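You operate a simulated robot arm through the tools that you are given. There is no shell and no other tool. Be economical: measure what you need, move in short steps, check, and stop when the job is done.

You run a simulated two-armed robot. Do the job below in one go: nothing can be reset, and whatever is moved stays where it is left.

JOB
Release the bent grey blank, lay it in the long grey pan and carry the pan to the middle arms.
Fine: with the clamp open, pull the blank out on to the guided arms and let go before you pick it up; carry the pan with both hands; the other blanks and the green pan stay.

It is judged by the outcome, as a careful person would: the job done as asked, and still so three seconds after it is handed in. It fails if anything else is knocked over, pushed out of place, dropped, spilled or broken.

ROBOT AND FRAMES
Two 6-joint arms with two-finger parallel grippers on one trunk, on a base that drives. Base frame: it is fixed to the floor where the robot stands at the start and does not move with it; the origin is under the middle of the robot, x ahead of it, y to its left, z up; the surface under the hand at the start is at about z = 361. Lengths are in mm, angles in rad, forces in N, time in s.
The left shoulder is at the start at [70, 166, 1445], the right one opposite. With the tool pointing down near the work surface each hand reaches from about 100 to 360 mm from the robot's upright axis, wherever it stands, measured 20 degrees to its own side. Places, roughly: bend dial of the long brake [1000, -100, 600]; grey blank [1500, 250, 750]; knob of the orange back stop [1700, -200, 800]; knob of the purple back stop [1900, 100, 800]; leaf of the long brake [1900, 1100, 800]; long [900, -600, 1000]; long brake [2000, 700, 600]; long green pan (44x19x12 cm) [-5800, 5100, 800]; middle arms of the long brake [1600, 900, 800]; orange back stop [1600, 0, 800]; purple back stop [1700, 200, 800]. Payload 3.91 kg a hand.
The tool frame of a hand sits at the grasp point between the pads (the TCP): z along the fingers, y along the line on which they close. The tips reach 30 mm beyond it. The gripper opens to 110 mm. The fingers are 20 mm wide and 10 mm thick; the gripper's body (48 by 112 mm) begins 55 mm behind the TCP.
Orientation is that of the tool frame in the base frame, as a unit quaternion [x, y, z, w]. With the fingers straight down and closing along the base's y, the tool's x points along the base's -x, its y along +y and its z along -z.

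CONTROLS
- The arms move only by the tool drive_tool. It takes "left_increments", "right_increments" or both (then of equal length, played together; a hand with none holds still); each is a list of rows, each a list of 7 numbers: the shift along the base's x, y, z in cm, then the turn, a rotation vector about the base's x, y, z in rad, then the finger opening in cm, from 0 to 11. In form: [[x, y, z, wx, wy, wz, fingers], ...]. A call has 1 to 10 rows; each row is the pose to reach, as a shift and turn from the pose commanded when the call began. A row lasts 0.2 s, in which the tool goes at most 50 mm and 0.15 rad; a call with a longer step from one row to the next is refused whole, and so is a gripper value outside its range. Where a pose cannot be reached the arm comes as near as it can. A force on the tool above 90 N (or 10 N above the force at the start of the call, whichever is more), or a blocked arm, ends the call early, and 0.2 s more pass. Each finger travels about 108 mm/s and halts on what it meets, pressing with about 20 N; the grip force reading is that of the motor and also rises with nothing between the fingers. The clock runs only during rows and for 0.2 s after the last one: add rows that repeat a pose to give the fingers time. The reply holds the time, the measured pose of the TCP, the force on the tool along the base axes, the opening and the grip force, in the units named above and with some noise, with the torque about the TCP (base axes, N m) and any sound that the robot's microphone picked up.
- Cameras (640 x 400 px; columns grow to the right, rows downward): "scene" is now at [136.1, -16.4, 1669.8]; the picture's right is [-0.19, -0.98, 0.00], its down [-0.61, 0.12, -0.79] and it looks along [0.77, -0.15, -0.62] (base axes); focal length 261 px, centre (320, 200). "left" rides on the left gripper at [77, -7, -115] in its tool frame; the picture's right is [0.09, 1.00, 0.00], its down [-0.80, 0.07, -0.59] and it looks along [-0.59, 0.05, 0.80] (tool axes); focal length 270 px, centre (320, 200). "right" rides on the right gripper at [77, 7, -114] in its tool frame; the picture's right is [-0.09, 1.00, 0.00], its down [-0.80, -0.07, -0.59] and it looks along [-0.59, -0.05, 0.80] (tool axes); focal length 270 px, centre (320, 200). There is no depth. A picture from a camera that has moved, and an enlarged one, comes with that camera's place and axes in the base frame and with its lens.
- capture(camera): a new picture of that camera. The clock stands still meanwhile.
- lift_body(by): slides the trunk up (or, below 0, down) by that many mm; the arms and the scene camera ride with it, the base frame stays. It gives what a move gives, with no picture.
- steer(legs): drives the robot by 1 to 6 legs, each [ahead, left, turn to the left] in mm, mm and rad, along the robot's own axes; the way and the turn of a leg run together, so that a leg with both is an arc; at most 1500 mm and 3.142 rad a leg. The arms and the cameras ride along, it lands a little off, and it stops where it bumps. It gives what a move gives.
- aim_head(pan, tilt): turns the head with the scene camera to pan (to the left, within 1.501 rad either way) and tilt (down, from -0.506 to 1.204), counted from straight ahead of the robot. It gives what a move gives.
- inspect(camera, box): a new picture of the part [left, top, right, bottom] of that camera's present view, enlarged. The clock stands still meanwhile.
- close_job(): hands the job in; it is judged then, once.

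Go step by step. Nothing tells you exact positions but the pictures and the camera data: compare them with the known pose of the tool, close in by small moves and look again before you grip or let go. The budget is 120 turns and 88 pictures, counting those below and the enlarged ones. Unless the task says otherwise, let go and move clear before handing in, and close with one line.

The tools are called after "Emit:" by a JSON object that holds its "fn" and its "kwargs". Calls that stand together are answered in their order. drive_tool: Moves the arms, as the interface text tells. Its arguments: {"type":"object","properties":{"left_increments":{"type":"array"},"right_increments":{"type":"array"}},"required":[]} The other tools are called the same way: lift_body (by) slides the trunk up or down; steer (legs) drives the base; aim_head (pan, tilt) turns the head that bears the scene camera; capture (camera) takes a picture; inspect (camera, box) takes an enlarged picture of a part of a camera's view; close_job () hands the job in.

At the start:

```text
time: 0.0
left_tcp_pos: [685.6, 84.9, 1000.5]
left_tool_rot: [0.0, 1.0, 0.0, 0.0]
left_ft_force: [-0.1, -0.6, -0.6]
left_moment: [-0.03, 0.01, 0.0]
left_finger_gap: 110.1
left_grip_force: 0.0
right_tcp_pos: [490.6, -315.1, 999.3]
right_tool_rot: [0.0, 1.0, 0.0, 0.001]
right_ft_force: [-0.9, 0.4, -0.6]
right_moment: [0.01, 0.0, 0.0]
right_finger_gap: 109.9
right_grip_force: 0.1
trunk travel left (down, up): [-940.0, 0.0]
robot x, y, heading: [1.1, 0.5, -0.0]
head pan, tilt: [-0.188, 0.665]
```

scene: 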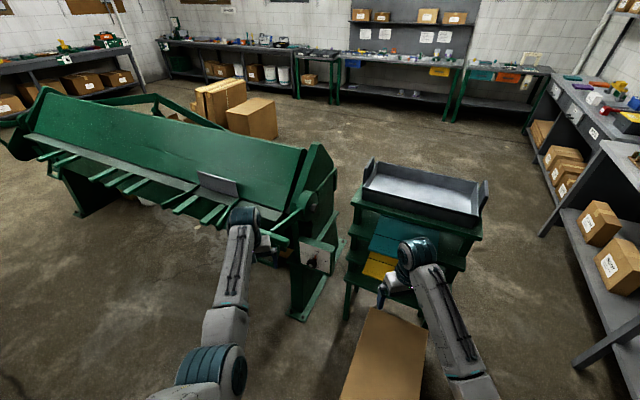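
right: 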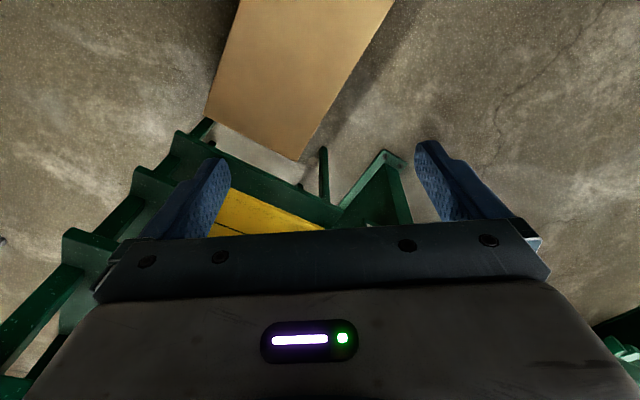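
left: 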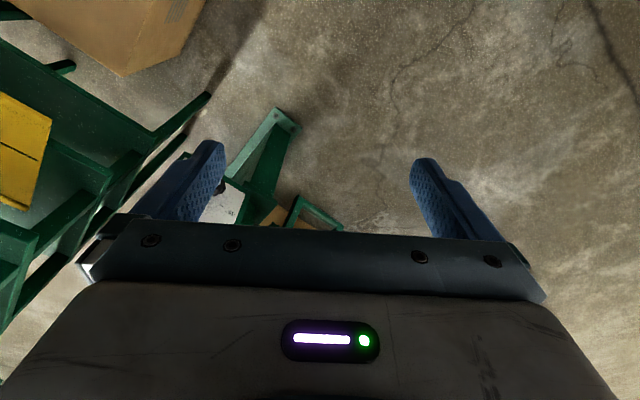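

I see a green press brake ahead-left with a grey blank clamped in it, and a long grey pan on a rack ahead-right. I'll look closer at both.

Emit:
{"fn": "inspect", "kwargs": {"camera": "scene", "box": [0, 80, 350, 300]}}

Emit:
{"fn": "inspect", "kwargs": {"camera": "scene", "box": [280, 140, 500, 300]}}

```text
1.82 times, centred on (175, 190) of scene
camera zoom: at [136.1, -16.4, 1669.8], right [-0.19, -0.98, 0.0], down [-0.61, 0.12, -0.79], along [0.77, -0.15, -0.62], focal length 474 px, centre (584, 218)
```

zoom: 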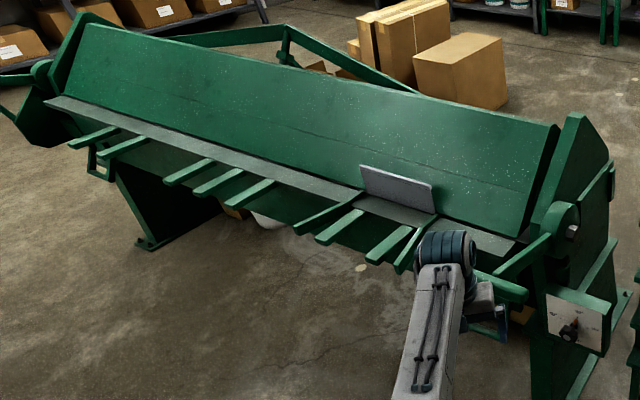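

```text
2.50 times, centred on (390, 220) of scene
camera zoom: at [136.1, -16.4, 1669.8], right [-0.19, -0.98, 0.0], down [-0.61, 0.12, -0.79], along [0.77, -0.15, -0.62], focal length 652 px, centre (145, 150)
```

zoom: 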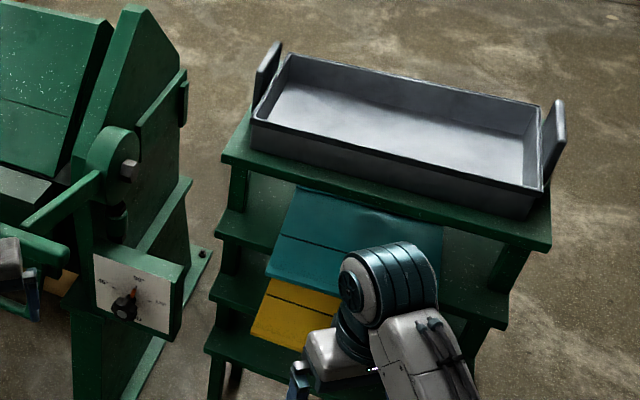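

The brake's long axis runs about 54° from x, and the operator side faces me. I'll drive to face the blank from a distance and look again.

Emit:
{"fn": "steer", "kwargs": {"legs": [[0, 1030, 0], [450, 0, 0], [0, 0, -0.625]]}}

Emit:
{"fn": "aim_head", "kwargs": {"pan": 0, "tilt": 0.6}}

Emit:
{"fn": "capture", "kwargs": {"camera": "scene"}}

```text
time: 3.3
left_tcp_pos: [656.4, 511.4, 1000.9]
left_tool_rot: [0.059, 0.998, 0.0, 0.0]
left_ft_force: [-0.2, -0.5, 0.9]
left_moment: [0.06, -0.02, 0.03]
left_finger_gap: 110.2
left_grip_force: 0.0
right_tcp_pos: [416.2, 136.3, 999.6]
right_tool_rot: [0.059, 0.998, 0.002, 0.0]
right_ft_force: [-0.5, -0.7, -0.2]
right_moment: [0.02, -0.02, -0.03]
right_finger_gap: 109.9
right_grip_force: 0.0
trunk travel left (down, up): [-940.0, 0.0]
robot x, y, heading: [-32.0, 510.1, -0.116]
head pan, tilt: [-0.188, 0.665]
stopped in leg 1: the robot was blocked; the commanded pose is now the measured one
```

```text
time: 4.0
left_tcp_pos: [654.3, 512.0, 1001.1]
left_tool_rot: [0.059, 0.998, 0.001, 0.001]
left_ft_force: [-0.1, -0.1, 0.1]
left_moment: [0.01, -0.03, 0.01]
left_finger_gap: 109.9
left_grip_force: 0.1
right_tcp_pos: [415.2, 135.9, 999.4]
right_tool_rot: [0.059, 0.998, 0.0, 0.001]
right_ft_force: [0.6, 0.5, -0.6]
right_moment: [-0.01, -0.01, 0.01]
right_finger_gap: 110.0
right_grip_force: 0.1
trunk travel left (down, up): [-940.0, 0.0]
robot x, y, heading: [-36.9, 509.3, -0.117]
head pan, tilt: [0.0, 0.6]
```

```text
82 pictures are left
camera scene: at [100.9, 490.7, 1675.7], right [-0.12, -0.99, 0.0], down [-0.56, 0.07, -0.83], along [0.82, -0.1, -0.56], focal length 261 px, centre (320, 200)
```

scene: 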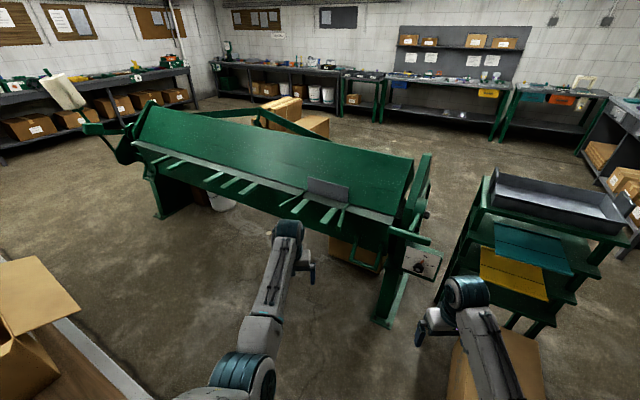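

I bumped a table on my left, so I'll look that way before driving any further.

Emit:
{"fn": "aim_head", "kwargs": {"pan": 1.2, "tilt": 0.8}}

Emit:
{"fn": "capture", "kwargs": {"camera": "scene"}}

```text
time: 5.4
left_tcp_pos: [656.5, 512.0, 1000.1]
left_tool_rot: [0.059, 0.998, 0.0, 0.0]
left_ft_force: [-0.6, -0.1, 0.2]
left_moment: [0.01, -0.02, 0.02]
left_finger_gap: 110.1
left_grip_force: 0.1
right_tcp_pos: [415.3, 139.0, 999.5]
right_tool_rot: [0.057, 0.998, -0.001, 0.0]
right_ft_force: [0.6, 0.3, 0.5]
right_moment: [0.0, -0.05, -0.04]
right_finger_gap: 109.8
right_grip_force: 0.1
trunk travel left (down, up): [-940.0, 0.0]
robot x, y, heading: [-38.8, 511.9, -0.116]
head pan, tilt: [1.201, 0.799]
```

```text
81 pictures are left
camera scene: at [54.0, 575.5, 1658.6], right [0.88, -0.47, 0.0], down [-0.34, -0.63, -0.7], along [0.33, 0.62, -0.72], focal length 261 px, centre (320, 200)
```

scene: 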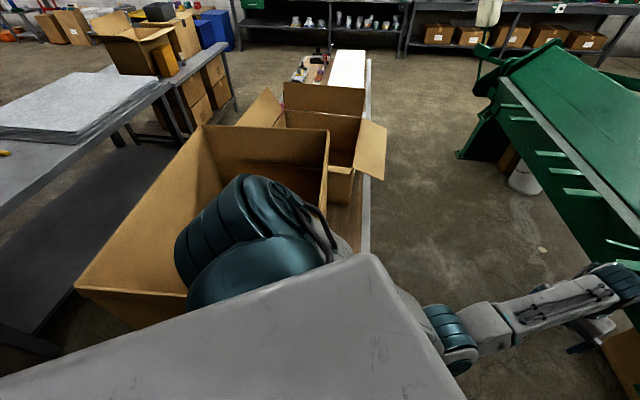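

A table with boxes runs parallel to the brake on my left. I'll pull the arms in and up, then move right, away from it.

Emit:
{"fn": "drive_tool", "kwargs": {"left_increments": [[-4, 0.5, 2, 0, 0, 0, 11], [-8, 1, 4, 0, 0, 0, 11], [-12, 1.4, 6, 0, 0, 0, 11], [-16, 1.9, 8, 0, 0, 0, 11], [-20, 2.3, 10, 0, 0, 0, 11], [-24, 2.8, 12, 0, 0, 0, 11], [-28, 3.3, 14, 0, 0, 0, 11]], "right_increments": [[-2, 0.2, 2, 0, 0, 0, 11], [-4, 0.5, 4, 0, 0, 0, 11], [-6, 0.7, 6, 0, 0, 0, 11], [-8, 0.9, 8, 0, 0, 0, 11], [-10, 1.2, 10, 0, 0, 0, 11], [-10, 1.2, 12, 0, 0, 0, 11], [-10, 1.2, 14, 0, 0, 0, 11]]}}

Emit:
{"fn": "steer", "kwargs": {"legs": [[0, -250, 0]]}}

Emit:
{"fn": "aim_head", "kwargs": {"pan": 1.2, "tilt": 0.9}}

Emit:
{"fn": "capture", "kwargs": {"camera": "scene"}}

Emit:
{"fn": "aim_head", "kwargs": {"pan": -0.1, "tilt": 0.9}}

Emit:
{"fn": "capture", "kwargs": {"camera": "scene"}}

```text
time: 6.4
left_tcp_pos: [597.4, 581.2, 1124.3]
left_tool_rot: [0.034, 0.994, 0.046, 0.091]
left_ft_force: [-0.6, -0.6, -0.2]
left_moment: [0.02, 0.0, 0.02]
left_finger_gap: 110.1
left_grip_force: 0.2
left hand out of reach, approached as far as the arm can: row 3, 4
right_tcp_pos: [322.0, 108.5, 1036.9]
right_tool_rot: [0.058, 0.998, 0.003, 0.005]
right_ft_force: [-1.6, -0.5, -0.1]
right_moment: [0.02, -0.01, 0.0]
right_finger_gap: 109.9
right_grip_force: 0.0
right hand out of reach, approached as far as the arm can: row 1, 2, 3, 4
trunk travel left (down, up): [-940.0, 0.0]
robot x, y, heading: [-33.8, 508.7, -0.116]
head pan, tilt: [1.201, 0.799]
stopped in row 4 (left hand): the arm was blocked; the commanded pose is now the measured one
```

```text
time: 8.2
left_tcp_pos: [570.1, 337.0, 1120.5]
left_tool_rot: [0.036, 0.995, 0.044, 0.088]
left_ft_force: [-0.8, -0.2, 0.2]
left_moment: [-0.03, -0.02, 0.0]
left_finger_gap: 109.8
left_grip_force: 0.1
right_tcp_pos: [294.1, -134.1, 1037.1]
right_tool_rot: [0.059, 0.998, 0.001, 0.005]
right_ft_force: [-0.1, -0.8, 0.2]
right_moment: [0.0, -0.05, -0.03]
right_finger_gap: 109.9
right_grip_force: 0.1
trunk travel left (down, up): [-940.0, 0.0]
robot x, y, heading: [-64.9, 262.9, -0.112]
head pan, tilt: [1.201, 0.799]
```

```text
time: 8.9
left_tcp_pos: [570.8, 334.2, 1122.7]
left_tool_rot: [0.035, 0.994, 0.045, 0.089]
left_ft_force: [0.7, 0.8, -0.6]
left_moment: [0.02, -0.02, 0.0]
left_finger_gap: 110.1
left_grip_force: 0.0
right_tcp_pos: [294.0, -136.0, 1036.0]
right_tool_rot: [0.059, 0.998, 0.002, 0.005]
right_ft_force: [-0.4, 0.2, 0.3]
right_moment: [-0.04, 0.02, 0.02]
right_finger_gap: 110.1
right_grip_force: 0.0
trunk travel left (down, up): [-940.0, 0.0]
robot x, y, heading: [-66.5, 265.2, -0.12]
head pan, tilt: [1.201, 0.901]
```

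```text
80 pictures are left
camera scene: at [22.4, 324.9, 1650.7], right [0.88, -0.47, 0.0], down [-0.37, -0.69, -0.62], along [0.29, 0.55, -0.78], focal length 261 px, centre (320, 200)
```

scene: 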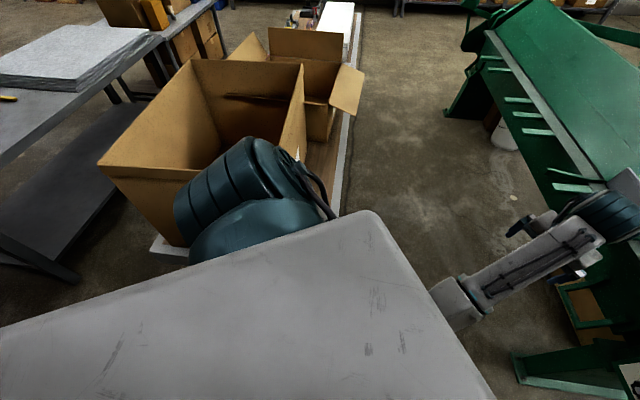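

```text
time: 10.3
left_tcp_pos: [571.0, 335.6, 1121.6]
left_tool_rot: [0.036, 0.994, 0.045, 0.089]
left_ft_force: [0.4, 0.7, 0.4]
left_moment: [-0.02, -0.02, 0.02]
left_finger_gap: 109.7
left_grip_force: 0.0
right_tcp_pos: [294.3, -136.0, 1036.7]
right_tool_rot: [0.059, 0.998, 0.001, 0.005]
right_ft_force: [1.0, -0.9, 0.0]
right_moment: [-0.02, 0.0, 0.0]
right_finger_gap: 110.0
right_grip_force: 0.0
trunk travel left (down, up): [-940.0, 0.0]
robot x, y, heading: [-63.2, 263.4, -0.12]
head pan, tilt: [-0.099, 0.901]
```

```text
79 pictures are left
camera scene: at [60.8, 241.2, 1650.7], right [-0.22, -0.98, 0.0], down [-0.77, 0.17, -0.62], along [0.61, -0.13, -0.78], focal length 261 px, centre (320, 200)
```

scene: 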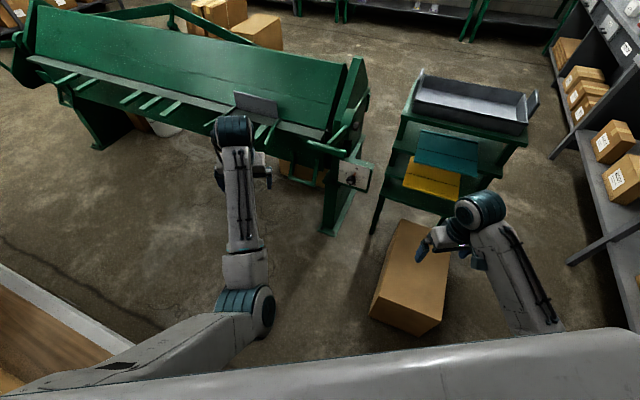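

The table edge lies about 0.3 m behind the lane in front of the brake, and a box on the floor sits to my right. I'll drive between them and turn to face the brake.

Emit:
{"fn": "steer", "kwargs": {"legs": [[481, 126, 0], [0, 0, -0.505]]}}

Emit:
{"fn": "aim_head", "kwargs": {"pan": 0.35, "tilt": 0.75}}

Emit:
{"fn": "capture", "kwargs": {"camera": "scene"}}

```text
time: 14.7
left_tcp_pos: [1022.3, 96.6, 1121.7]
left_tool_rot: [0.279, 0.955, 0.022, 0.097]
left_ft_force: [-0.1, 0.2, 0.5]
left_moment: [0.01, -0.02, 0.0]
left_finger_gap: 110.1
left_grip_force: 0.0
right_tcp_pos: [555.6, -187.3, 1037.1]
right_tool_rot: [0.303, 0.953, 0.001, 0.005]
right_ft_force: [-0.3, -0.2, 0.5]
right_moment: [0.01, -0.02, 0.02]
right_finger_gap: 109.8
right_grip_force: 0.1
trunk travel left (down, up): [-940.0, 0.0]
robot x, y, heading: [430.5, 330.7, -0.614]
head pan, tilt: [-0.099, 0.901]
```

```text
time: 15.6
left_tcp_pos: [1021.0, 95.2, 1121.3]
left_tool_rot: [0.279, 0.955, 0.022, 0.097]
left_ft_force: [-0.4, 0.3, 0.3]
left_moment: [0.02, 0.0, 0.01]
left_finger_gap: 109.9
left_grip_force: 0.0
right_tcp_pos: [554.6, -187.7, 1036.4]
right_tool_rot: [0.303, 0.953, 0.001, 0.006]
right_ft_force: [-0.2, -0.1, -0.2]
right_moment: [-0.02, 0.01, 0.03]
right_finger_gap: 109.8
right_grip_force: 0.1
trunk travel left (down, up): [-940.0, 0.0]
robot x, y, heading: [427.0, 335.7, -0.612]
head pan, tilt: [0.351, 0.75]
```

```text
78 pictures are left
camera scene: at [551.6, 283.4, 1662.6], right [-0.26, -0.97, 0.0], down [-0.66, 0.18, -0.73], along [0.71, -0.19, -0.68], focal length 261 px, centre (320, 200)
```

scene: 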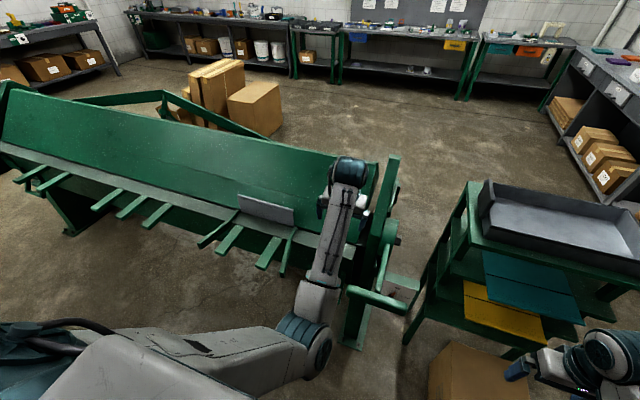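

Emit:
{"fn": "inspect", "kwargs": {"camera": "scene", "box": [170, 130, 430, 360]}}

Emit:
{"fn": "inspect", "kwargs": {"camera": "scene", "box": [0, 70, 220, 270]}}

```text
1.74 times, centred on (300, 245) of scene
camera zoom: at [551.6, 283.4, 1662.6], right [-0.26, -0.97, 0.0], down [-0.66, 0.18, -0.73], along [0.71, -0.19, -0.68], focal length 454 px, centre (355, 122)
```

zoom: 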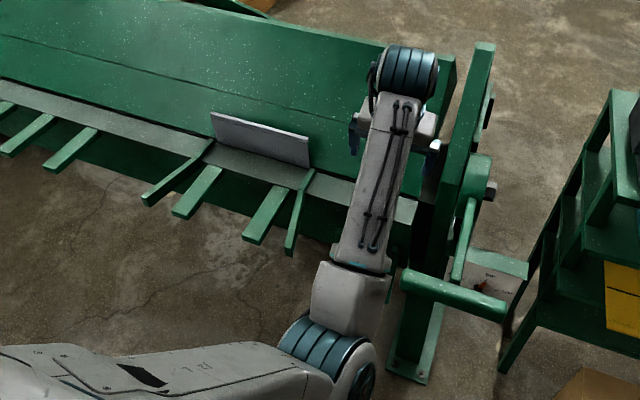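

```text
2.00 times, centred on (110, 170) of scene
camera zoom: at [551.6, 283.4, 1662.6], right [-0.26, -0.97, 0.0], down [-0.66, 0.18, -0.73], along [0.71, -0.19, -0.68], focal length 522 px, centre (740, 260)
```

zoom: 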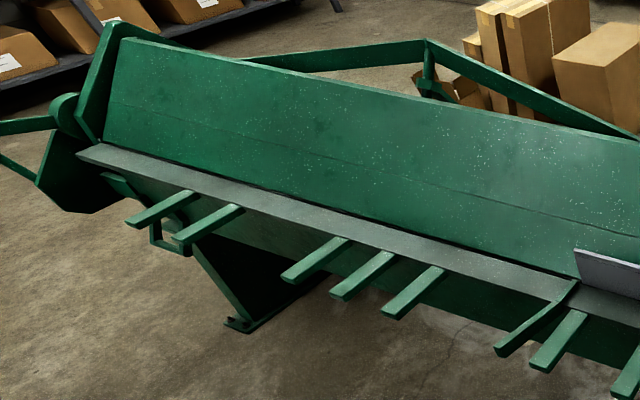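

There's a lever with a cross-handle at the brake's right end, probably the clamp. I'll take a closer look at it, using the right-hand camera as well.

Emit:
{"fn": "capture", "kwargs": {"camera": "left"}}

Emit:
{"fn": "aim_head", "kwargs": {"pan": 0.0, "tilt": 0.9}}

Emit:
{"fn": "inspect", "kwargs": {"camera": "scene", "box": [220, 80, 420, 300]}}

```text
75 pictures are left
camera left: at [931.2, 132.8, 1220.5], right [0.45, 0.89, 0.08], down [0.58, -0.36, 0.73], along [0.68, -0.28, -0.68], focal length 270 px, centre (320, 200)
```

left: 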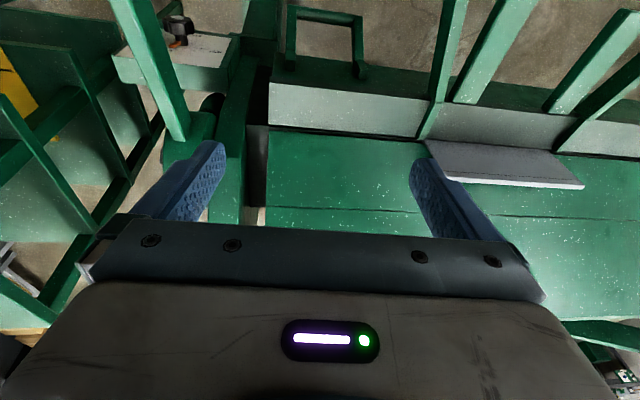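

```text
time: 16.4
left_tcp_pos: [1021.3, 96.3, 1122.3]
left_tool_rot: [0.278, 0.955, 0.023, 0.097]
left_ft_force: [-0.5, 0.0, 0.4]
left_moment: [0.0, 0.0, 0.0]
left_finger_gap: 110.4
left_grip_force: 0.0
right_tcp_pos: [554.7, -188.2, 1036.7]
right_tool_rot: [0.302, 0.953, 0.001, 0.005]
right_ft_force: [-0.5, 0.2, 0.7]
right_moment: [0.01, -0.02, -0.06]
right_finger_gap: 110.2
right_grip_force: 0.1
trunk travel left (down, up): [-940.0, 0.0]
robot x, y, heading: [430.7, 333.0, -0.616]
head pan, tilt: [0.0, 0.901]
```

```text
1.82 times, centred on (320, 190) of scene
camera zoom: at [533.7, 261.8, 1650.7], right [-0.58, -0.82, 0.0], down [-0.64, 0.45, -0.62], along [0.51, -0.36, -0.78], focal length 474 px, centre (320, 218)
```

zoom: 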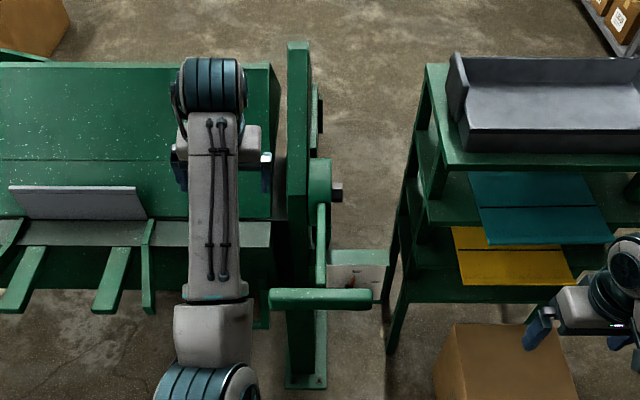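

The lever runs from a hub at about (1075,-167,875) to a cross-handle at about z=960, roughly 0.5 m ahead of my lane. I'll shift left so my right arm faces the handle, and turn the right hand so its fingers close vertically around the bar.

Emit:
{"fn": "steer", "kwargs": {"legs": [[0, 220, 0]]}}

Emit:
{"fn": "drive_tool", "kwargs": {"right_increments": [[0, 0, 0, 0, 0, -0.15, 11], [0, 0, 0, 0, 0, -0.3, 11], [0, 0, 0, 0, 0, -0.45, 11], [0, 0, 0, 0, 0, -0.6, 11], [0, 0, 0, 0, 0, -0.75, 11], [0, 0, 0, 0, 0, -0.9, 11], [0, 0, 0, 0, 0, -1.05, 11], [0, 0, 0, 0, 0, -1.2, 11], [0, 0, 0, 0, 0, -1.35, 11], [0, 0, 0, 0, 0, -1.5, 11]]}}

```text
time: 18.1
left_tcp_pos: [1145.6, 270.8, 1121.4]
left_tool_rot: [0.277, 0.955, 0.025, 0.099]
left_ft_force: [0.1, -0.6, 0.3]
left_moment: [0.05, -0.03, 0.01]
left_finger_gap: 109.8
left_grip_force: 0.0
right_tcp_pos: [678.0, -12.9, 1035.4]
right_tool_rot: [0.301, 0.953, 0.003, 0.005]
right_ft_force: [-0.2, -0.3, 0.3]
right_moment: [0.05, 0.0, 0.01]
right_finger_gap: 110.0
right_grip_force: 0.0
trunk travel left (down, up): [-940.0, 0.0]
robot x, y, heading: [556.3, 509.5, -0.614]
head pan, tilt: [0.0, 0.901]
```

```text
time: 20.3
left_tcp_pos: [1146.9, 273.8, 1122.2]
left_tool_rot: [0.278, 0.955, 0.023, 0.098]
left_ft_force: [0.8, 1.2, 0.4]
left_moment: [0.02, -0.02, 0.0]
left_finger_gap: 109.7
left_grip_force: 0.1
right_tcp_pos: [679.0, -12.5, 1034.8]
right_tool_rot: [0.871, 0.491, 0.0, 0.005]
right_ft_force: [0.2, 0.5, -0.1]
right_moment: [-0.03, 0.01, 0.03]
right_finger_gap: 110.0
right_grip_force: 0.1
trunk travel left (down, up): [-940.0, 0.0]
robot x, y, heading: [554.1, 511.2, -0.614]
head pan, tilt: [0.0, 0.901]
```

Yaw done. Next I'll pitch the right hand 45° forward and bring it in behind the bar.

Emit:
{"fn": "drive_tool", "kwargs": {"right_increments": [[2.3, 2.2, 0, -0.075, -0.107, 0, 11], [4.6, 4.5, 0, -0.15, -0.214, 0, 11], [6.9, 6.7, 0, -0.226, -0.32, 0, 11], [9.2, 8.9, 0, -0.3, -0.427, 0, 11], [11.5, 11.2, 0, -0.377, -0.534, 0, 11], [13.7, 13.4, 0, -0.452, -0.641, 0, 11]]}}

Emit:
{"fn": "aim_head", "kwargs": {"pan": -0.3, "tilt": 0.9}}

Emit:
{"fn": "inspect", "kwargs": {"camera": "scene", "box": [200, 80, 440, 300]}}

Emit:
{"fn": "capture", "kwargs": {"camera": "right"}}

```text
time: 21.9
left_tcp_pos: [1145.6, 272.0, 1122.5]
left_tool_rot: [0.278, 0.955, 0.024, 0.097]
left_ft_force: [0.1, 0.0, 0.6]
left_moment: [0.0, -0.02, 0.0]
left_finger_gap: 110.0
left_grip_force: 0.0
right_tcp_pos: [796.6, 82.8, 1037.3]
right_tool_rot: [0.772, 0.493, 0.113, 0.385]
right_ft_force: [0.7, -0.1, 0.0]
right_moment: [0.04, -0.01, 0.02]
right_finger_gap: 110.0
right_grip_force: 0.1
trunk travel left (down, up): [-940.0, 0.0]
robot x, y, heading: [556.8, 507.7, -0.612]
head pan, tilt: [0.0, 0.901]
stopped in row 6 (right hand): the arm was blocked; the commanded pose is now the measured one
```

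```text
time: 22.7
left_tcp_pos: [1147.2, 274.3, 1122.4]
left_tool_rot: [0.277, 0.956, 0.022, 0.098]
left_ft_force: [-0.6, -0.7, 0.8]
left_moment: [0.01, 0.01, 0.02]
left_finger_gap: 110.4
left_grip_force: 0.1
right_tcp_pos: [799.6, 85.5, 1036.7]
right_tool_rot: [0.772, 0.494, 0.113, 0.384]
right_ft_force: [-1.1, -0.6, -0.1]
right_moment: [0.0, 0.01, 0.02]
right_finger_gap: 110.0
right_grip_force: 0.0
trunk travel left (down, up): [-940.0, 0.0]
robot x, y, heading: [554.4, 512.6, -0.611]
head pan, tilt: [-0.3, 0.901]
```

```text
1.82 times, centred on (320, 190) of scene
camera zoom: at [643.0, 422.8, 1650.7], right [-0.79, -0.61, 0.0], down [-0.48, 0.62, -0.62], along [0.38, -0.49, -0.78], focal length 474 px, centre (320, 218)
```

zoom: 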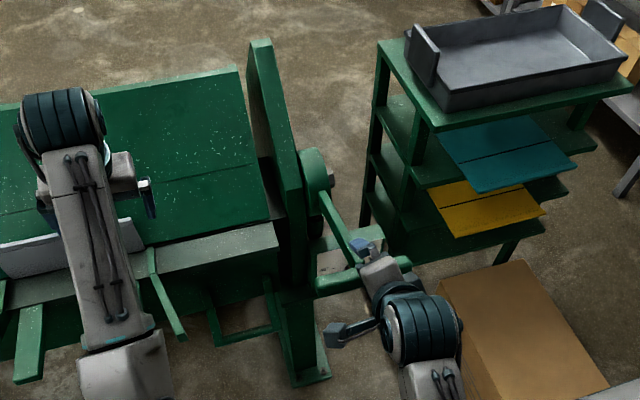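

```text
72 pictures are left
camera right: at [779.6, 204.0, 1105.3], right [0.63, -0.29, 0.72], down [-0.77, -0.38, 0.52], along [0.12, -0.88, -0.46], focal length 270 px, centre (320, 200)
```

right: 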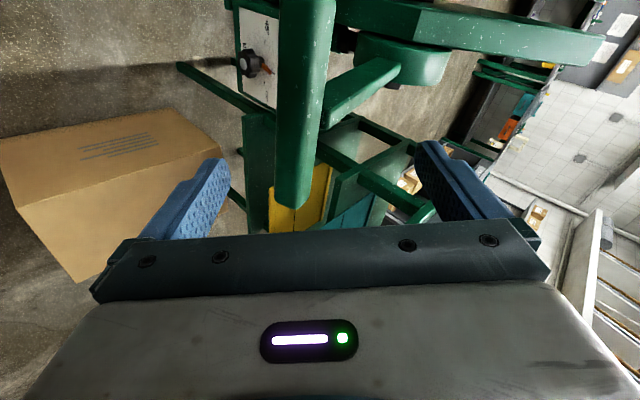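

The right-camera view matches my bar estimate (right end near (797,-28,960)). I'll slide along the bar to the left half, then advance to straddle it.

Emit:
{"fn": "drive_tool", "kwargs": {"right_increments": [[1.3, 2.3, -0.5, 0, 0, 0, 11], [2.6, 4.6, -1.1, 0, 0, 0, 11], [4.3, 3.1, -3.4, 0, 0, 0, 11], [6.0, 1.5, -5.7, 0, 0, 0, 11], [7.2, 0.5, -7.3, 0, 0, 0, 11]]}}

Emit:
{"fn": "capture", "kwargs": {"camera": "right"}}

```text
time: 23.2
left_tcp_pos: [1147.4, 274.3, 1122.0]
left_tool_rot: [0.278, 0.955, 0.023, 0.097]
left_ft_force: [-0.1, -0.4, 0.1]
left_moment: [-0.04, -0.01, 0.02]
left_finger_gap: 110.0
left_grip_force: 0.2
right_tcp_pos: [796.4, 75.0, 1025.2]
right_tool_rot: [0.733, 0.536, 0.06, 0.415]
right_ft_force: [1.1, 0.2, 0.0]
right_moment: [0.0, 0.0, -0.01]
right_finger_gap: 110.3
right_grip_force: 0.1
right hand out of reach, approached as far as the arm can: row 2
trunk travel left (down, up): [-940.0, 0.0]
robot x, y, heading: [554.3, 504.2, -0.614]
head pan, tilt: [-0.3, 0.901]
stopped in row 2 (right hand): the arm was blocked; the commanded pose is now the measured one
```

```text
71 pictures are left
camera right: at [774.5, 200.5, 1078.5], right [0.7, -0.15, 0.7], down [-0.7, -0.34, 0.62], along [0.14, -0.93, -0.34], focal length 270 px, centre (320, 200)
```

right: 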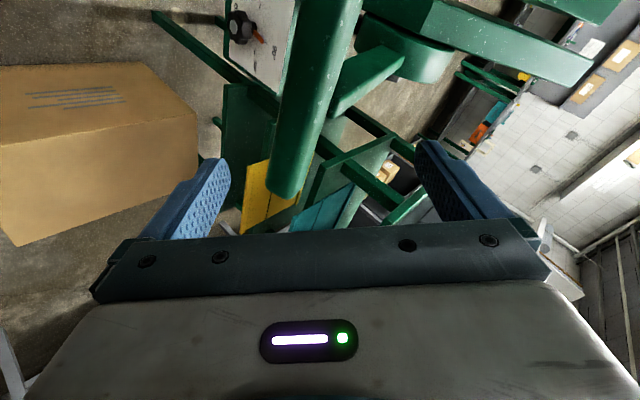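

The arm is at its limit in this posture, so I'll finish the approach with the base and trunk, in small alternating steps.

Emit:
{"fn": "steer", "kwargs": {"legs": [[0, 50, 0]]}}

Emit:
{"fn": "lift_body", "kwargs": {"by": -30}}

Emit:
{"fn": "steer", "kwargs": {"legs": [[30, 0, 0]]}}

Emit:
{"fn": "capture", "kwargs": {"camera": "right"}}

```text
time: 24.2
left_tcp_pos: [1170.1, 307.6, 1122.8]
left_tool_rot: [0.278, 0.955, 0.027, 0.099]
left_ft_force: [-1.3, -0.9, 1.5]
left_moment: [0.05, -0.03, 0.03]
left_finger_gap: 109.8
left_grip_force: 0.0
right_tcp_pos: [820.8, 110.1, 1024.7]
right_tool_rot: [0.733, 0.534, 0.063, 0.415]
right_ft_force: [-0.6, -0.2, -0.4]
right_moment: [0.01, -0.02, 0.03]
right_finger_gap: 110.2
right_grip_force: 0.1
trunk travel left (down, up): [-940.0, 0.0]
robot x, y, heading: [581.3, 551.6, -0.617]
head pan, tilt: [-0.3, 0.901]
```

```text
time: 24.9
left_tcp_pos: [1176.2, 312.8, 1092.8]
left_tool_rot: [0.277, 0.956, 0.023, 0.098]
left_ft_force: [0.0, -0.4, -1.3]
left_moment: [-0.04, -0.02, -0.01]
left_finger_gap: 109.9
left_grip_force: 0.1
right_tcp_pos: [824.3, 115.6, 996.9]
right_tool_rot: [0.733, 0.535, 0.06, 0.416]
right_ft_force: [0.4, 0.4, 0.0]
right_moment: [0.01, -0.02, -0.04]
right_finger_gap: 110.0
right_grip_force: 0.1
trunk travel left (down, up): [-910.0, 30.0]
robot x, y, heading: [584.2, 549.9, -0.616]
head pan, tilt: [-0.3, 0.901]
```

```text
time: 25.8
left_tcp_pos: [1194.0, 300.8, 1096.2]
left_tool_rot: [0.278, 0.955, 0.022, 0.1]
left_ft_force: [0.2, 0.0, 0.6]
left_moment: [-0.06, -0.01, -0.01]
left_finger_gap: 109.8
left_grip_force: 0.1
right_tcp_pos: [844.6, 101.8, 1000.1]
right_tool_rot: [0.731, 0.535, 0.061, 0.419]
right_ft_force: [-0.5, 0.6, -0.3]
right_moment: [-0.05, -0.02, 0.01]
right_finger_gap: 110.1
right_grip_force: 0.1
trunk travel left (down, up): [-910.0, 30.0]
robot x, y, heading: [604.8, 535.3, -0.614]
head pan, tilt: [-0.3, 0.901]
```

```text
70 pictures are left
camera right: at [822.3, 227.5, 1050.9], right [0.69, -0.15, 0.71], down [-0.71, -0.34, 0.62], along [0.14, -0.93, -0.34], focal length 270 px, centre (320, 200)
```

right: 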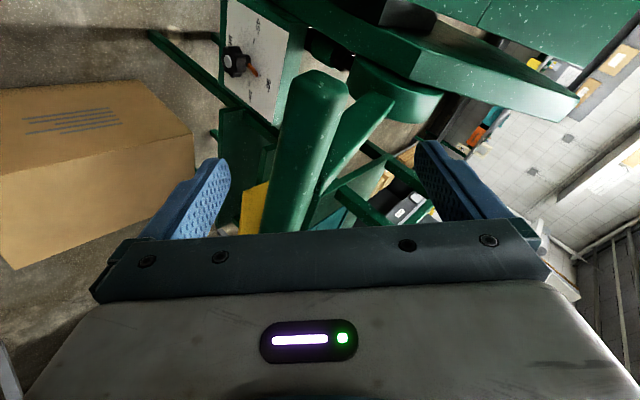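

Emit:
{"fn": "steer", "kwargs": {"legs": [[20, 0, 0]]}}

Emit:
{"fn": "lift_body", "kwargs": {"by": -40}}

Emit:
{"fn": "steer", "kwargs": {"legs": [[17, 0, 0]]}}

Emit:
{"fn": "capture", "kwargs": {"camera": "right"}}

```text
time: 26.6
left_tcp_pos: [1211.4, 288.1, 1094.9]
left_tool_rot: [0.278, 0.955, 0.022, 0.1]
left_ft_force: [-0.5, 0.0, -0.4]
left_moment: [-0.02, -0.06, 0.0]
left_finger_gap: 110.1
left_grip_force: 0.2
right_tcp_pos: [861.4, 91.3, 998.7]
right_tool_rot: [0.731, 0.536, 0.06, 0.418]
right_ft_force: [0.5, -0.1, -1.0]
right_moment: [0.03, 0.0, -0.01]
right_finger_gap: 109.8
right_grip_force: 0.0
trunk travel left (down, up): [-910.0, 30.0]
robot x, y, heading: [623.4, 523.8, -0.616]
head pan, tilt: [-0.3, 0.901]
```

```text
time: 27.4
left_tcp_pos: [1215.6, 284.3, 1051.0]
left_tool_rot: [0.277, 0.956, 0.023, 0.097]
left_ft_force: [0.3, 0.0, -0.1]
left_moment: [-0.01, -0.02, -0.02]
left_finger_gap: 110.0
left_grip_force: 0.1
right_tcp_pos: [866.0, 86.4, 955.2]
right_tool_rot: [0.733, 0.536, 0.059, 0.415]
right_ft_force: [0.8, -0.1, 0.7]
right_moment: [-0.01, 0.02, -0.06]
right_finger_gap: 110.0
right_grip_force: 0.1
trunk travel left (down, up): [-870.0, 70.0]
robot x, y, heading: [626.5, 521.0, -0.611]
head pan, tilt: [-0.3, 0.901]
```

```text
time: 28.2
left_tcp_pos: [1225.9, 277.9, 1055.0]
left_tool_rot: [0.279, 0.955, 0.021, 0.099]
left_ft_force: [-0.9, 0.5, 0.2]
left_moment: [-0.02, -0.02, -0.03]
left_finger_gap: 110.1
left_grip_force: 0.1
right_tcp_pos: [875.4, 80.2, 958.0]
right_tool_rot: [0.732, 0.536, 0.06, 0.418]
right_ft_force: [-0.2, 0.1, -0.2]
right_moment: [0.0, -0.01, 0.02]
right_finger_gap: 109.9
right_grip_force: 0.1
trunk travel left (down, up): [-870.0, 70.0]
robot x, y, heading: [636.9, 515.3, -0.616]
head pan, tilt: [-0.3, 0.901]
```

```text
69 pictures are left
camera right: at [853.5, 205.1, 1009.9], right [0.69, -0.15, 0.7], down [-0.71, -0.34, 0.62], along [0.14, -0.93, -0.34], focal length 270 px, centre (320, 200)
```

right: 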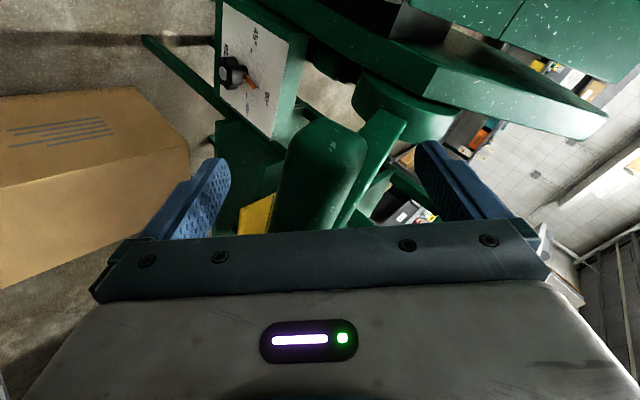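

The bar lies between the fingers, so I'll close on it.

Emit:
{"fn": "drive_tool", "kwargs": {"right_increments": [[0, 0, 0, 0, 0, 0, 7], [0, 0, 0, 0, 0, 0, 4], [0, 0, 0, 0, 0, 0, 2], [0, 0, 0, 0, 0, 0, 0], [0, 0, 0, 0, 0, 0, 0]]}}

Emit:
{"fn": "capture", "kwargs": {"camera": "right"}}

```text
time: 29.4
left_tcp_pos: [1229.3, 274.4, 1052.5]
left_tool_rot: [0.278, 0.955, 0.023, 0.098]
left_ft_force: [-0.1, 0.0, 0.4]
left_moment: [-0.03, -0.02, -0.03]
left_finger_gap: 110.0
left_grip_force: 0.0
right_tcp_pos: [878.4, 77.6, 954.8]
right_tool_rot: [0.733, 0.536, 0.061, 0.414]
right_ft_force: [-2.2, 1.9, -11.4]
right_moment: [0.82, -0.98, -1.03]
right_finger_gap: 49.9
right_grip_force: 44.6
trunk travel left (down, up): [-870.0, 70.0]
robot x, y, heading: [633.6, 510.3, -0.613]
head pan, tilt: [-0.3, 0.901]
```

```text
68 pictures are left
camera right: at [856.4, 202.3, 1007.8], right [0.7, -0.16, 0.7], down [-0.7, -0.34, 0.62], along [0.14, -0.93, -0.35], focal length 270 px, centre (320, 200)
```

right: 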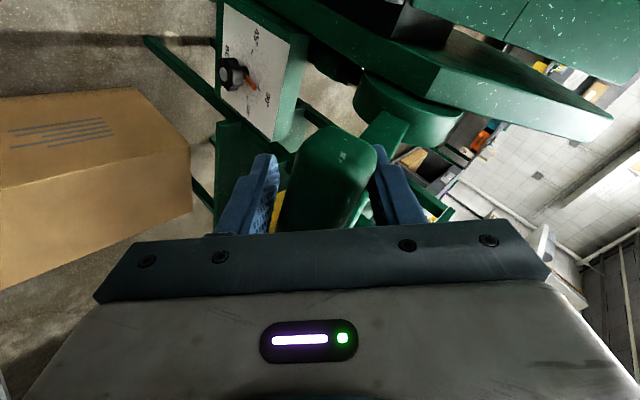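

Gripped. I'll test the lever gently upward and read the force.

Emit:
{"fn": "drive_tool", "kwargs": {"right_increments": [[0.2, -0.15, 1, 0, 0, 0, 0], [0.4, -0.3, 2, 0, 0, 0, 0], [0.7, -0.5, 3, 0, 0, 0, 0]]}}

```text
time: 30.2
left_tcp_pos: [1230.9, 276.5, 1051.8]
left_tool_rot: [0.277, 0.956, 0.022, 0.097]
left_ft_force: [-0.3, -0.4, 0.2]
left_moment: [0.02, 0.02, 0.01]
left_finger_gap: 110.0
left_grip_force: 0.1
right_tcp_pos: [885.5, 71.7, 984.8]
right_tool_rot: [0.73, 0.54, 0.055, 0.415]
right_ft_force: [10.7, 11.1, -12.4]
right_moment: [0.21, -1.0, -1.3]
right_finger_gap: 48.8
right_grip_force: 44.9
trunk travel left (down, up): [-870.0, 70.0]
robot x, y, heading: [636.1, 513.2, -0.615]
head pan, tilt: [-0.3, 0.901]
```

The lever moves freely upward, so I'll follow its arc.

Emit:
{"fn": "drive_tool", "kwargs": {"right_increments": [[0.8, -0.56, 2.2, 0, 0, 0, 1], [1.83, -1.3, 4.6, 0, 0, 0, 1], [3.0, -2.1, 6.9, 0, 0, 0, 1], [4.4, -3.1, 9.05, 0, 0, 0, 1], [5.9, -4.15, 11.1, 0, 0, 0, 1], [7.5, -5.3, 12.9, 0, 0, 0, 1]]}}

Emit:
{"fn": "inspect", "kwargs": {"camera": "scene", "box": [160, 60, 440, 300]}}

```text
time: 31.6
left_tcp_pos: [1228.9, 274.9, 1052.2]
left_tool_rot: [0.278, 0.955, 0.024, 0.098]
left_ft_force: [-0.3, 0.3, -0.3]
left_moment: [0.0, -0.02, -0.01]
left_finger_gap: 109.9
left_grip_force: 0.1
right_tcp_pos: [955.6, 16.6, 1114.7]
right_tool_rot: [0.734, 0.536, 0.054, 0.414]
right_ft_force: [-7.6, 2.6, -11.1]
right_moment: [1.23, 1.1, -2.28]
right_finger_gap: 44.2
right_grip_force: 45.5
trunk travel left (down, up): [-870.0, 70.0]
robot x, y, heading: [635.8, 512.6, -0.616]
head pan, tilt: [-0.3, 0.901]
```

```text
1.67 times, centred on (300, 180) of scene
camera zoom: at [723.6, 423.0, 1580.7], right [-0.79, -0.61, 0.0], down [-0.48, 0.62, -0.62], along [0.38, -0.49, -0.78], focal length 435 px, centre (353, 233)
```

zoom: 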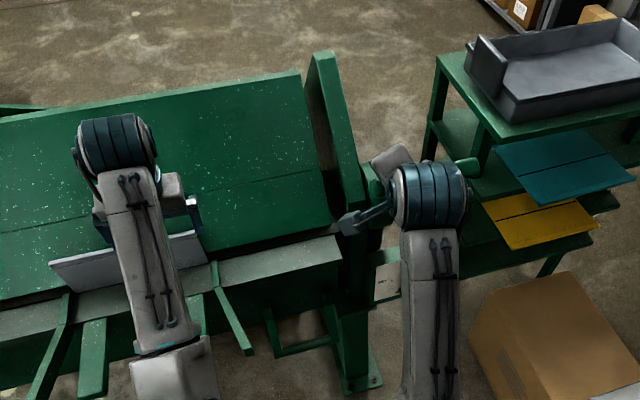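

The lever is coming up and the beam seems to be lifting. I'll continue along the arc to its stop.

Emit:
{"fn": "drive_tool", "kwargs": {"right_increments": [[2.0, -1.42, 1.6, 0, 0, 0, 1], [3.9, -2.74, 3.05, 0, 0, 0, 1], [5.86, -4.13, 4.3, 0, 0, 0, 1], [7.9, -5.6, 5.35, 0, 0, 0, 1], [10.05, -7.1, 6.15, 0, 0, 0, 1], [12.2, -8.6, 6.75, 0, 0, 0, 1], [14.4, -10.1, 7.1, 0, 0, 0, 1]]}}

Emit:
{"fn": "inspect", "kwargs": {"camera": "scene", "box": [120, 60, 440, 300]}}

```text
time: 32.5
left_tcp_pos: [1222.9, 277.1, 1055.2]
left_tool_rot: [0.279, 0.955, 0.022, 0.1]
left_ft_force: [0.3, -0.3, -0.1]
left_moment: [0.02, 0.02, -0.02]
left_finger_gap: 109.9
left_grip_force: 0.1
right_tcp_pos: [1019.9, -28.2, 1160.6]
right_tool_rot: [0.739, 0.536, 0.055, 0.404]
right_ft_force: [-38.6, 16.0, 4.4]
right_moment: [1.98, -0.61, -0.77]
right_finger_gap: 49.7
right_grip_force: 44.8
trunk travel left (down, up): [-870.0, 70.0]
robot x, y, heading: [634.7, 514.0, -0.62]
head pan, tilt: [-0.3, 0.901]
stopped in row 4 (right hand): the force on the tool passed its limit at 97 N (the readings are from after the stop); the commanded pose is now the measured one
```

```text
1.67 times, centred on (280, 180) of scene
camera zoom: at [716.9, 428.4, 1581.6], right [-0.79, -0.61, 0.0], down [-0.47, 0.62, -0.62], along [0.38, -0.49, -0.78], focal length 435 px, centre (387, 233)
```

zoom: 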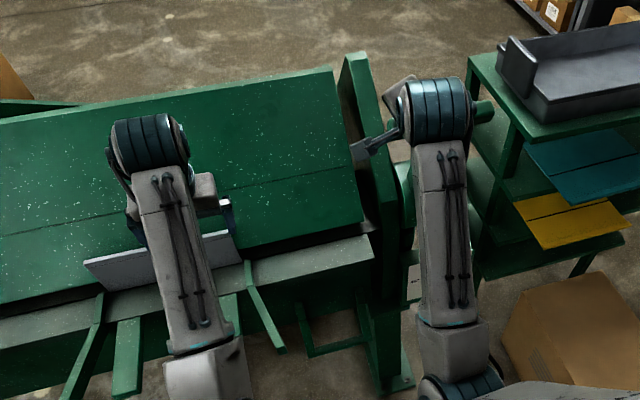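

The beam has visibly lifted and the lever hit its stop. I'll open the fingers a little and check that it stays up.

Emit:
{"fn": "drive_tool", "kwargs": {"right_increments": [[0, 0, 0, 0, 0, 0, 6], [0, 0, 0, 0, 0, 0, 7], [0, 0, 0, 0, 0, 0, 8], [0, 0, 0, 0, 0, 0, 8]]}}

Emit:
{"fn": "capture", "kwargs": {"camera": "right"}}

```text
time: 33.5
left_tcp_pos: [1229.5, 274.7, 1050.8]
left_tool_rot: [0.278, 0.955, 0.024, 0.098]
left_ft_force: [0.3, -0.5, -0.2]
left_moment: [-0.02, 0.01, -0.01]
left_finger_gap: 109.7
left_grip_force: 0.0
right_tcp_pos: [1030.3, -30.1, 1157.3]
right_tool_rot: [0.738, 0.539, 0.056, 0.403]
right_ft_force: [0.6, -0.6, -0.7]
right_moment: [0.0, 0.04, 0.01]
right_finger_gap: 80.0
right_grip_force: 0.1
trunk travel left (down, up): [-870.0, 70.0]
robot x, y, heading: [635.5, 513.6, -0.612]
head pan, tilt: [-0.3, 0.901]
```

```text
65 pictures are left
camera right: at [1009.1, 93.8, 1211.5], right [0.71, -0.17, 0.68], down [-0.69, -0.35, 0.63], along [0.13, -0.92, -0.36], focal length 270 px, centre (320, 200)
```

right: 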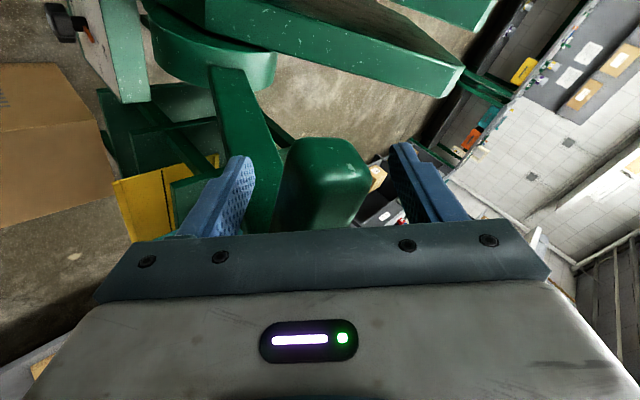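

The lever stays up by itself. I'll back the right hand off and look at the blank from in front of it.

Emit:
{"fn": "drive_tool", "kwargs": {"right_increments": [[0, 0, 0, 0, 0, 0, 11], [-2.0, 2.1, 2.7, 0, 0, 0, 11], [-4.1, 4.3, 5.4, 0, 0, 0, 11], [-6.2, 6.4, 8, 0, 0, 0, 11], [-8.2, 8.5, 10.6, 0, 0, 0, 11]]}}

Emit:
{"fn": "steer", "kwargs": {"legs": [[-70, 0, 0]]}}

Emit:
{"fn": "steer", "kwargs": {"legs": [[0, 400, 0]]}}

Emit:
{"fn": "aim_head", "kwargs": {"pan": -0.1, "tilt": 0.85}}

Emit:
{"fn": "capture", "kwargs": {"camera": "scene"}}

```text
time: 35.0
left_tcp_pos: [1227.5, 276.1, 1051.2]
left_tool_rot: [0.278, 0.955, 0.023, 0.098]
left_ft_force: [-0.5, 0.1, -0.1]
left_moment: [-0.01, -0.02, -0.02]
left_finger_gap: 110.2
left_grip_force: 0.1
right_tcp_pos: [922.7, 16.2, 1262.4]
right_tool_rot: [0.737, 0.531, 0.001, 0.419]
right_ft_force: [1.2, -1.0, 0.9]
right_moment: [0.0, -0.01, -0.02]
right_finger_gap: 109.9
right_grip_force: 0.1
right hand out of reach, approached as far as the arm can: row 5
trunk travel left (down, up): [-870.0, 70.0]
robot x, y, heading: [635.5, 513.7, -0.618]
head pan, tilt: [-0.3, 0.901]
stopped in row 5 (right hand): the arm was blocked; the commanded pose is now the measured one
```

```text
time: 36.0
left_tcp_pos: [1176.7, 311.2, 1047.6]
left_tool_rot: [0.279, 0.955, 0.024, 0.095]
left_ft_force: [0.2, -1.1, 0.4]
left_moment: [0.01, 0.08, -0.03]
left_finger_gap: 110.2
left_grip_force: 0.1
right_tcp_pos: [872.3, 52.3, 1258.2]
right_tool_rot: [0.737, 0.533, 0.001, 0.416]
right_ft_force: [0.4, -0.3, -0.5]
right_moment: [0.04, 0.05, -0.02]
right_finger_gap: 109.9
right_grip_force: 0.2
trunk travel left (down, up): [-870.0, 70.0]
robot x, y, heading: [580.5, 554.3, -0.613]
head pan, tilt: [-0.3, 0.901]
```

```text
time: 38.5
left_tcp_pos: [1401.0, 638.5, 1051.4]
left_tool_rot: [0.279, 0.955, 0.024, 0.097]
left_ft_force: [-0.2, 0.3, -0.1]
left_moment: [0.02, -0.01, -0.02]
left_finger_gap: 109.8
left_grip_force: 0.0
right_tcp_pos: [1095.8, 380.4, 1261.2]
right_tool_rot: [0.737, 0.53, 0.001, 0.419]
right_ft_force: [-0.1, -0.4, -0.2]
right_moment: [-0.01, 0.01, 0.02]
right_finger_gap: 110.1
right_grip_force: 0.1
trunk travel left (down, up): [-870.0, 70.0]
robot x, y, heading: [810.5, 881.7, -0.615]
head pan, tilt: [-0.3, 0.901]
```

```text
time: 39.2
left_tcp_pos: [1401.9, 641.6, 1051.0]
left_tool_rot: [0.28, 0.955, 0.023, 0.097]
left_ft_force: [0.6, 0.6, -0.4]
left_moment: [0.02, -0.01, 0.0]
left_finger_gap: 110.1
left_grip_force: 0.1
right_tcp_pos: [1097.6, 379.9, 1261.5]
right_tool_rot: [0.738, 0.529, 0.001, 0.419]
right_ft_force: [0.1, -0.3, -0.8]
right_moment: [0.01, -0.02, -0.01]
right_finger_gap: 109.8
right_grip_force: 0.1
trunk travel left (down, up): [-870.0, 70.0]
robot x, y, heading: [813.5, 878.2, -0.619]
head pan, tilt: [-0.099, 0.85]
```

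```text
64 pictures are left
camera scene: at [911.8, 799.8, 1584.6], right [-0.66, -0.75, 0.0], down [-0.57, 0.49, -0.66], along [0.5, -0.43, -0.75], focal length 261 px, centre (320, 200)
```

scene: 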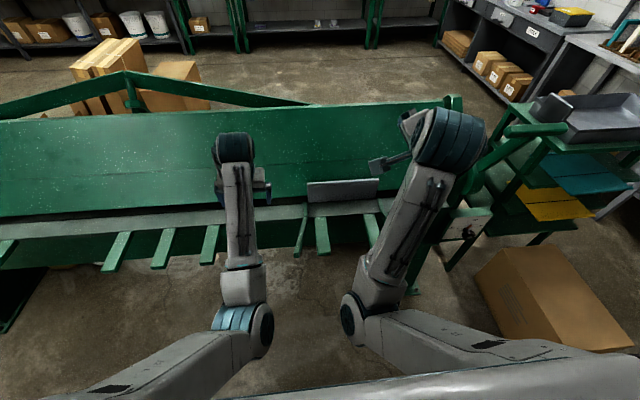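

Emit:
{"fn": "inspect", "kwargs": {"camera": "scene", "box": [255, 150, 415, 270]}}

Emit:
{"fn": "capture", "kwargs": {"camera": "left"}}

```text
3.33 times, centred on (335, 210) of scene
camera zoom: at [911.8, 799.8, 1584.6], right [-0.66, -0.75, 0.0], down [-0.57, 0.49, -0.66], along [0.5, -0.43, -0.75], focal length 869 px, centre (270, 167)
```

zoom: 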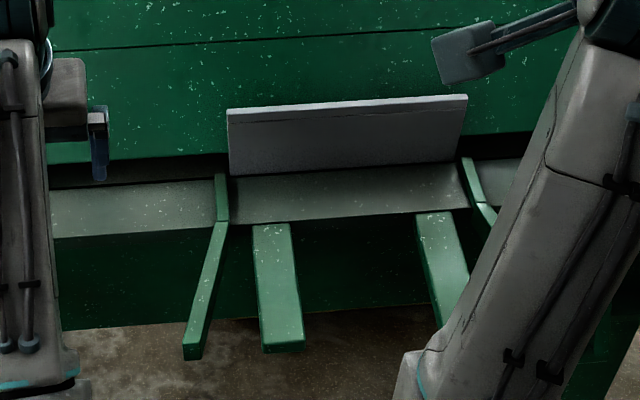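

```text
62 pictures are left
camera left: at [1312.1, 677.7, 1150.4], right [0.45, 0.89, 0.08], down [0.58, -0.37, 0.73], along [0.68, -0.28, -0.68], focal length 270 px, centre (320, 200)
```

left: 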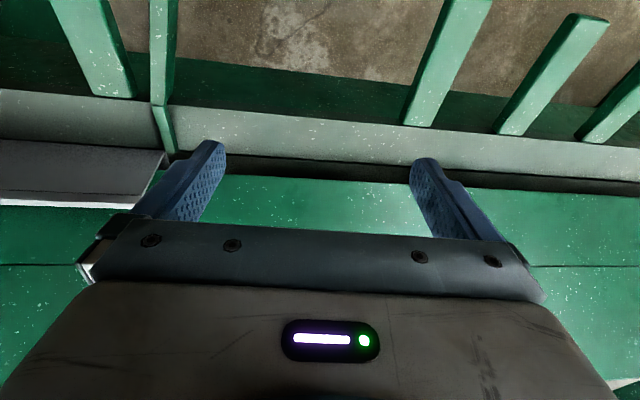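

The clamp beam is raised. I place the flange's top edge at z≈924, running from (1439,405) to (1295,182), with its centre about (1367,294). I'll raise the trunk, drive in closer and turn the right hand fingers-down above it.

Emit:
{"fn": "lift_body", "kwargs": {"by": 70}}

Emit:
{"fn": "steer", "kwargs": {"legs": [[140, 0, 0]]}}

Emit:
{"fn": "drive_tool", "kwargs": {"right_increments": [[1.9, 0.2, -2, 0.11, 0.057, -0.038, 11], [3.7, 0.3, -5, 0.219, 0.114, -0.077, 11], [5.6, 0.5, -8, 0.329, 0.171, -0.115, 11], [7.5, 0.7, -11, 0.438, 0.229, -0.154, 11], [9.3, 0.8, -14, 0.548, 0.286, -0.192, 11], [11.2, 1.0, -17, 0.657, 0.343, -0.231, 11], [13.1, 1.2, -20, 0.767, 0.4, -0.269, 11]]}}

Emit:
{"fn": "capture", "kwargs": {"camera": "scene"}}

```text
time: 40.3
left_tcp_pos: [1402.0, 640.9, 1121.7]
left_tool_rot: [0.279, 0.955, 0.024, 0.097]
left_ft_force: [-0.3, -0.2, -0.3]
left_moment: [-0.01, -0.01, 0.01]
left_finger_gap: 109.8
left_grip_force: 0.1
right_tcp_pos: [1097.7, 381.5, 1330.0]
right_tool_rot: [0.738, 0.529, 0.0, 0.418]
right_ft_force: [-0.4, 0.2, 0.1]
right_moment: [0.0, -0.01, 0.0]
right_finger_gap: 110.2
right_grip_force: 0.2
trunk travel left (down, up): [-940.0, 0.0]
robot x, y, heading: [811.3, 880.9, -0.622]
head pan, tilt: [-0.099, 0.85]
```

```text
time: 41.6
left_tcp_pos: [1516.6, 559.3, 1124.1]
left_tool_rot: [0.279, 0.955, 0.023, 0.098]
left_ft_force: [-0.8, -0.7, -0.4]
left_moment: [0.0, -0.01, 0.0]
left_finger_gap: 110.1
left_grip_force: 0.1
right_tcp_pos: [1209.7, 300.2, 1333.2]
right_tool_rot: [0.738, 0.529, 0.002, 0.42]
right_ft_force: [-0.8, 0.7, -0.2]
right_moment: [-0.03, 0.0, -0.02]
right_finger_gap: 110.0
right_grip_force: 0.0
trunk travel left (down, up): [-940.0, 0.0]
robot x, y, heading: [926.2, 795.4, -0.621]
head pan, tilt: [-0.099, 0.85]
```

```text
time: 43.2
left_tcp_pos: [1518.9, 555.1, 1120.9]
left_tool_rot: [0.279, 0.955, 0.024, 0.096]
left_ft_force: [0.6, -0.8, 0.1]
left_moment: [0.0, -0.02, -0.01]
left_finger_gap: 110.2
left_grip_force: 0.0
right_tcp_pos: [1382.2, 299.9, 1075.5]
right_tool_rot: [0.887, 0.461, 0.0, -0.001]
right_ft_force: [-0.9, -0.3, -0.5]
right_moment: [0.01, 0.01, 0.0]
right_finger_gap: 110.2
right_grip_force: 0.0
right hand out of reach, approached as far as the arm can: row 1, 2, 3, 4, 5, 6, 7
trunk travel left (down, up): [-940.0, 0.0]
robot x, y, heading: [931.2, 800.1, -0.622]
head pan, tilt: [-0.099, 0.85]
```

```text
61 pictures are left
camera scene: at [1029.0, 713.7, 1654.3], right [-0.66, -0.75, 0.0], down [-0.57, 0.49, -0.66], along [0.5, -0.43, -0.75], focal length 261 px, centre (320, 200)
```

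scene: 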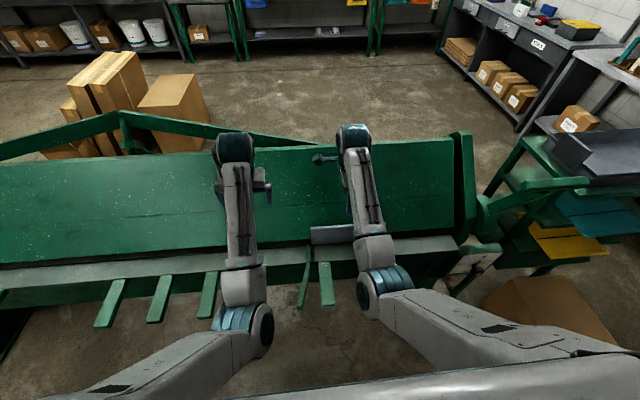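

Emit:
{"fn": "capture", "kwargs": {"camera": "right"}}

Emit:
{"fn": "inspect", "kwargs": {"camera": "scene", "box": [260, 140, 420, 260]}}

```text
60 pictures are left
camera right: at [1432.4, 357.8, 1191.4], right [0.76, -0.65, 0.0], down [-0.52, -0.62, 0.59], along [-0.38, -0.45, -0.81], focal length 270 px, centre (320, 200)
```

right: 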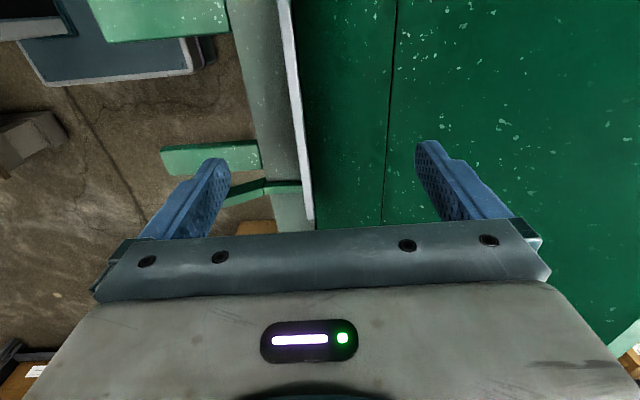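

```text
3.33 times, centred on (340, 200) of scene
camera zoom: at [1029.0, 713.7, 1654.3], right [-0.66, -0.75, 0.0], down [-0.57, 0.49, -0.66], along [0.5, -0.43, -0.75], focal length 869 px, centre (253, 200)
```

zoom: 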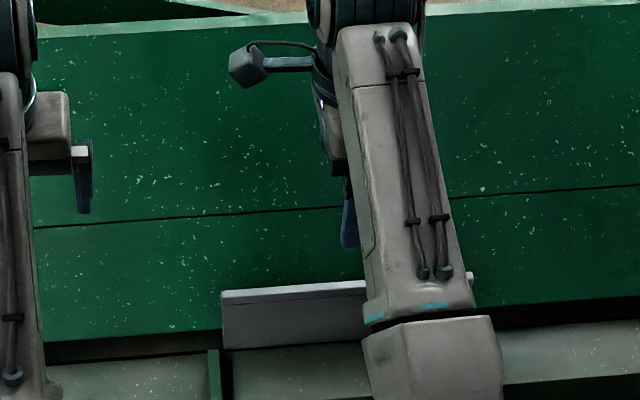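

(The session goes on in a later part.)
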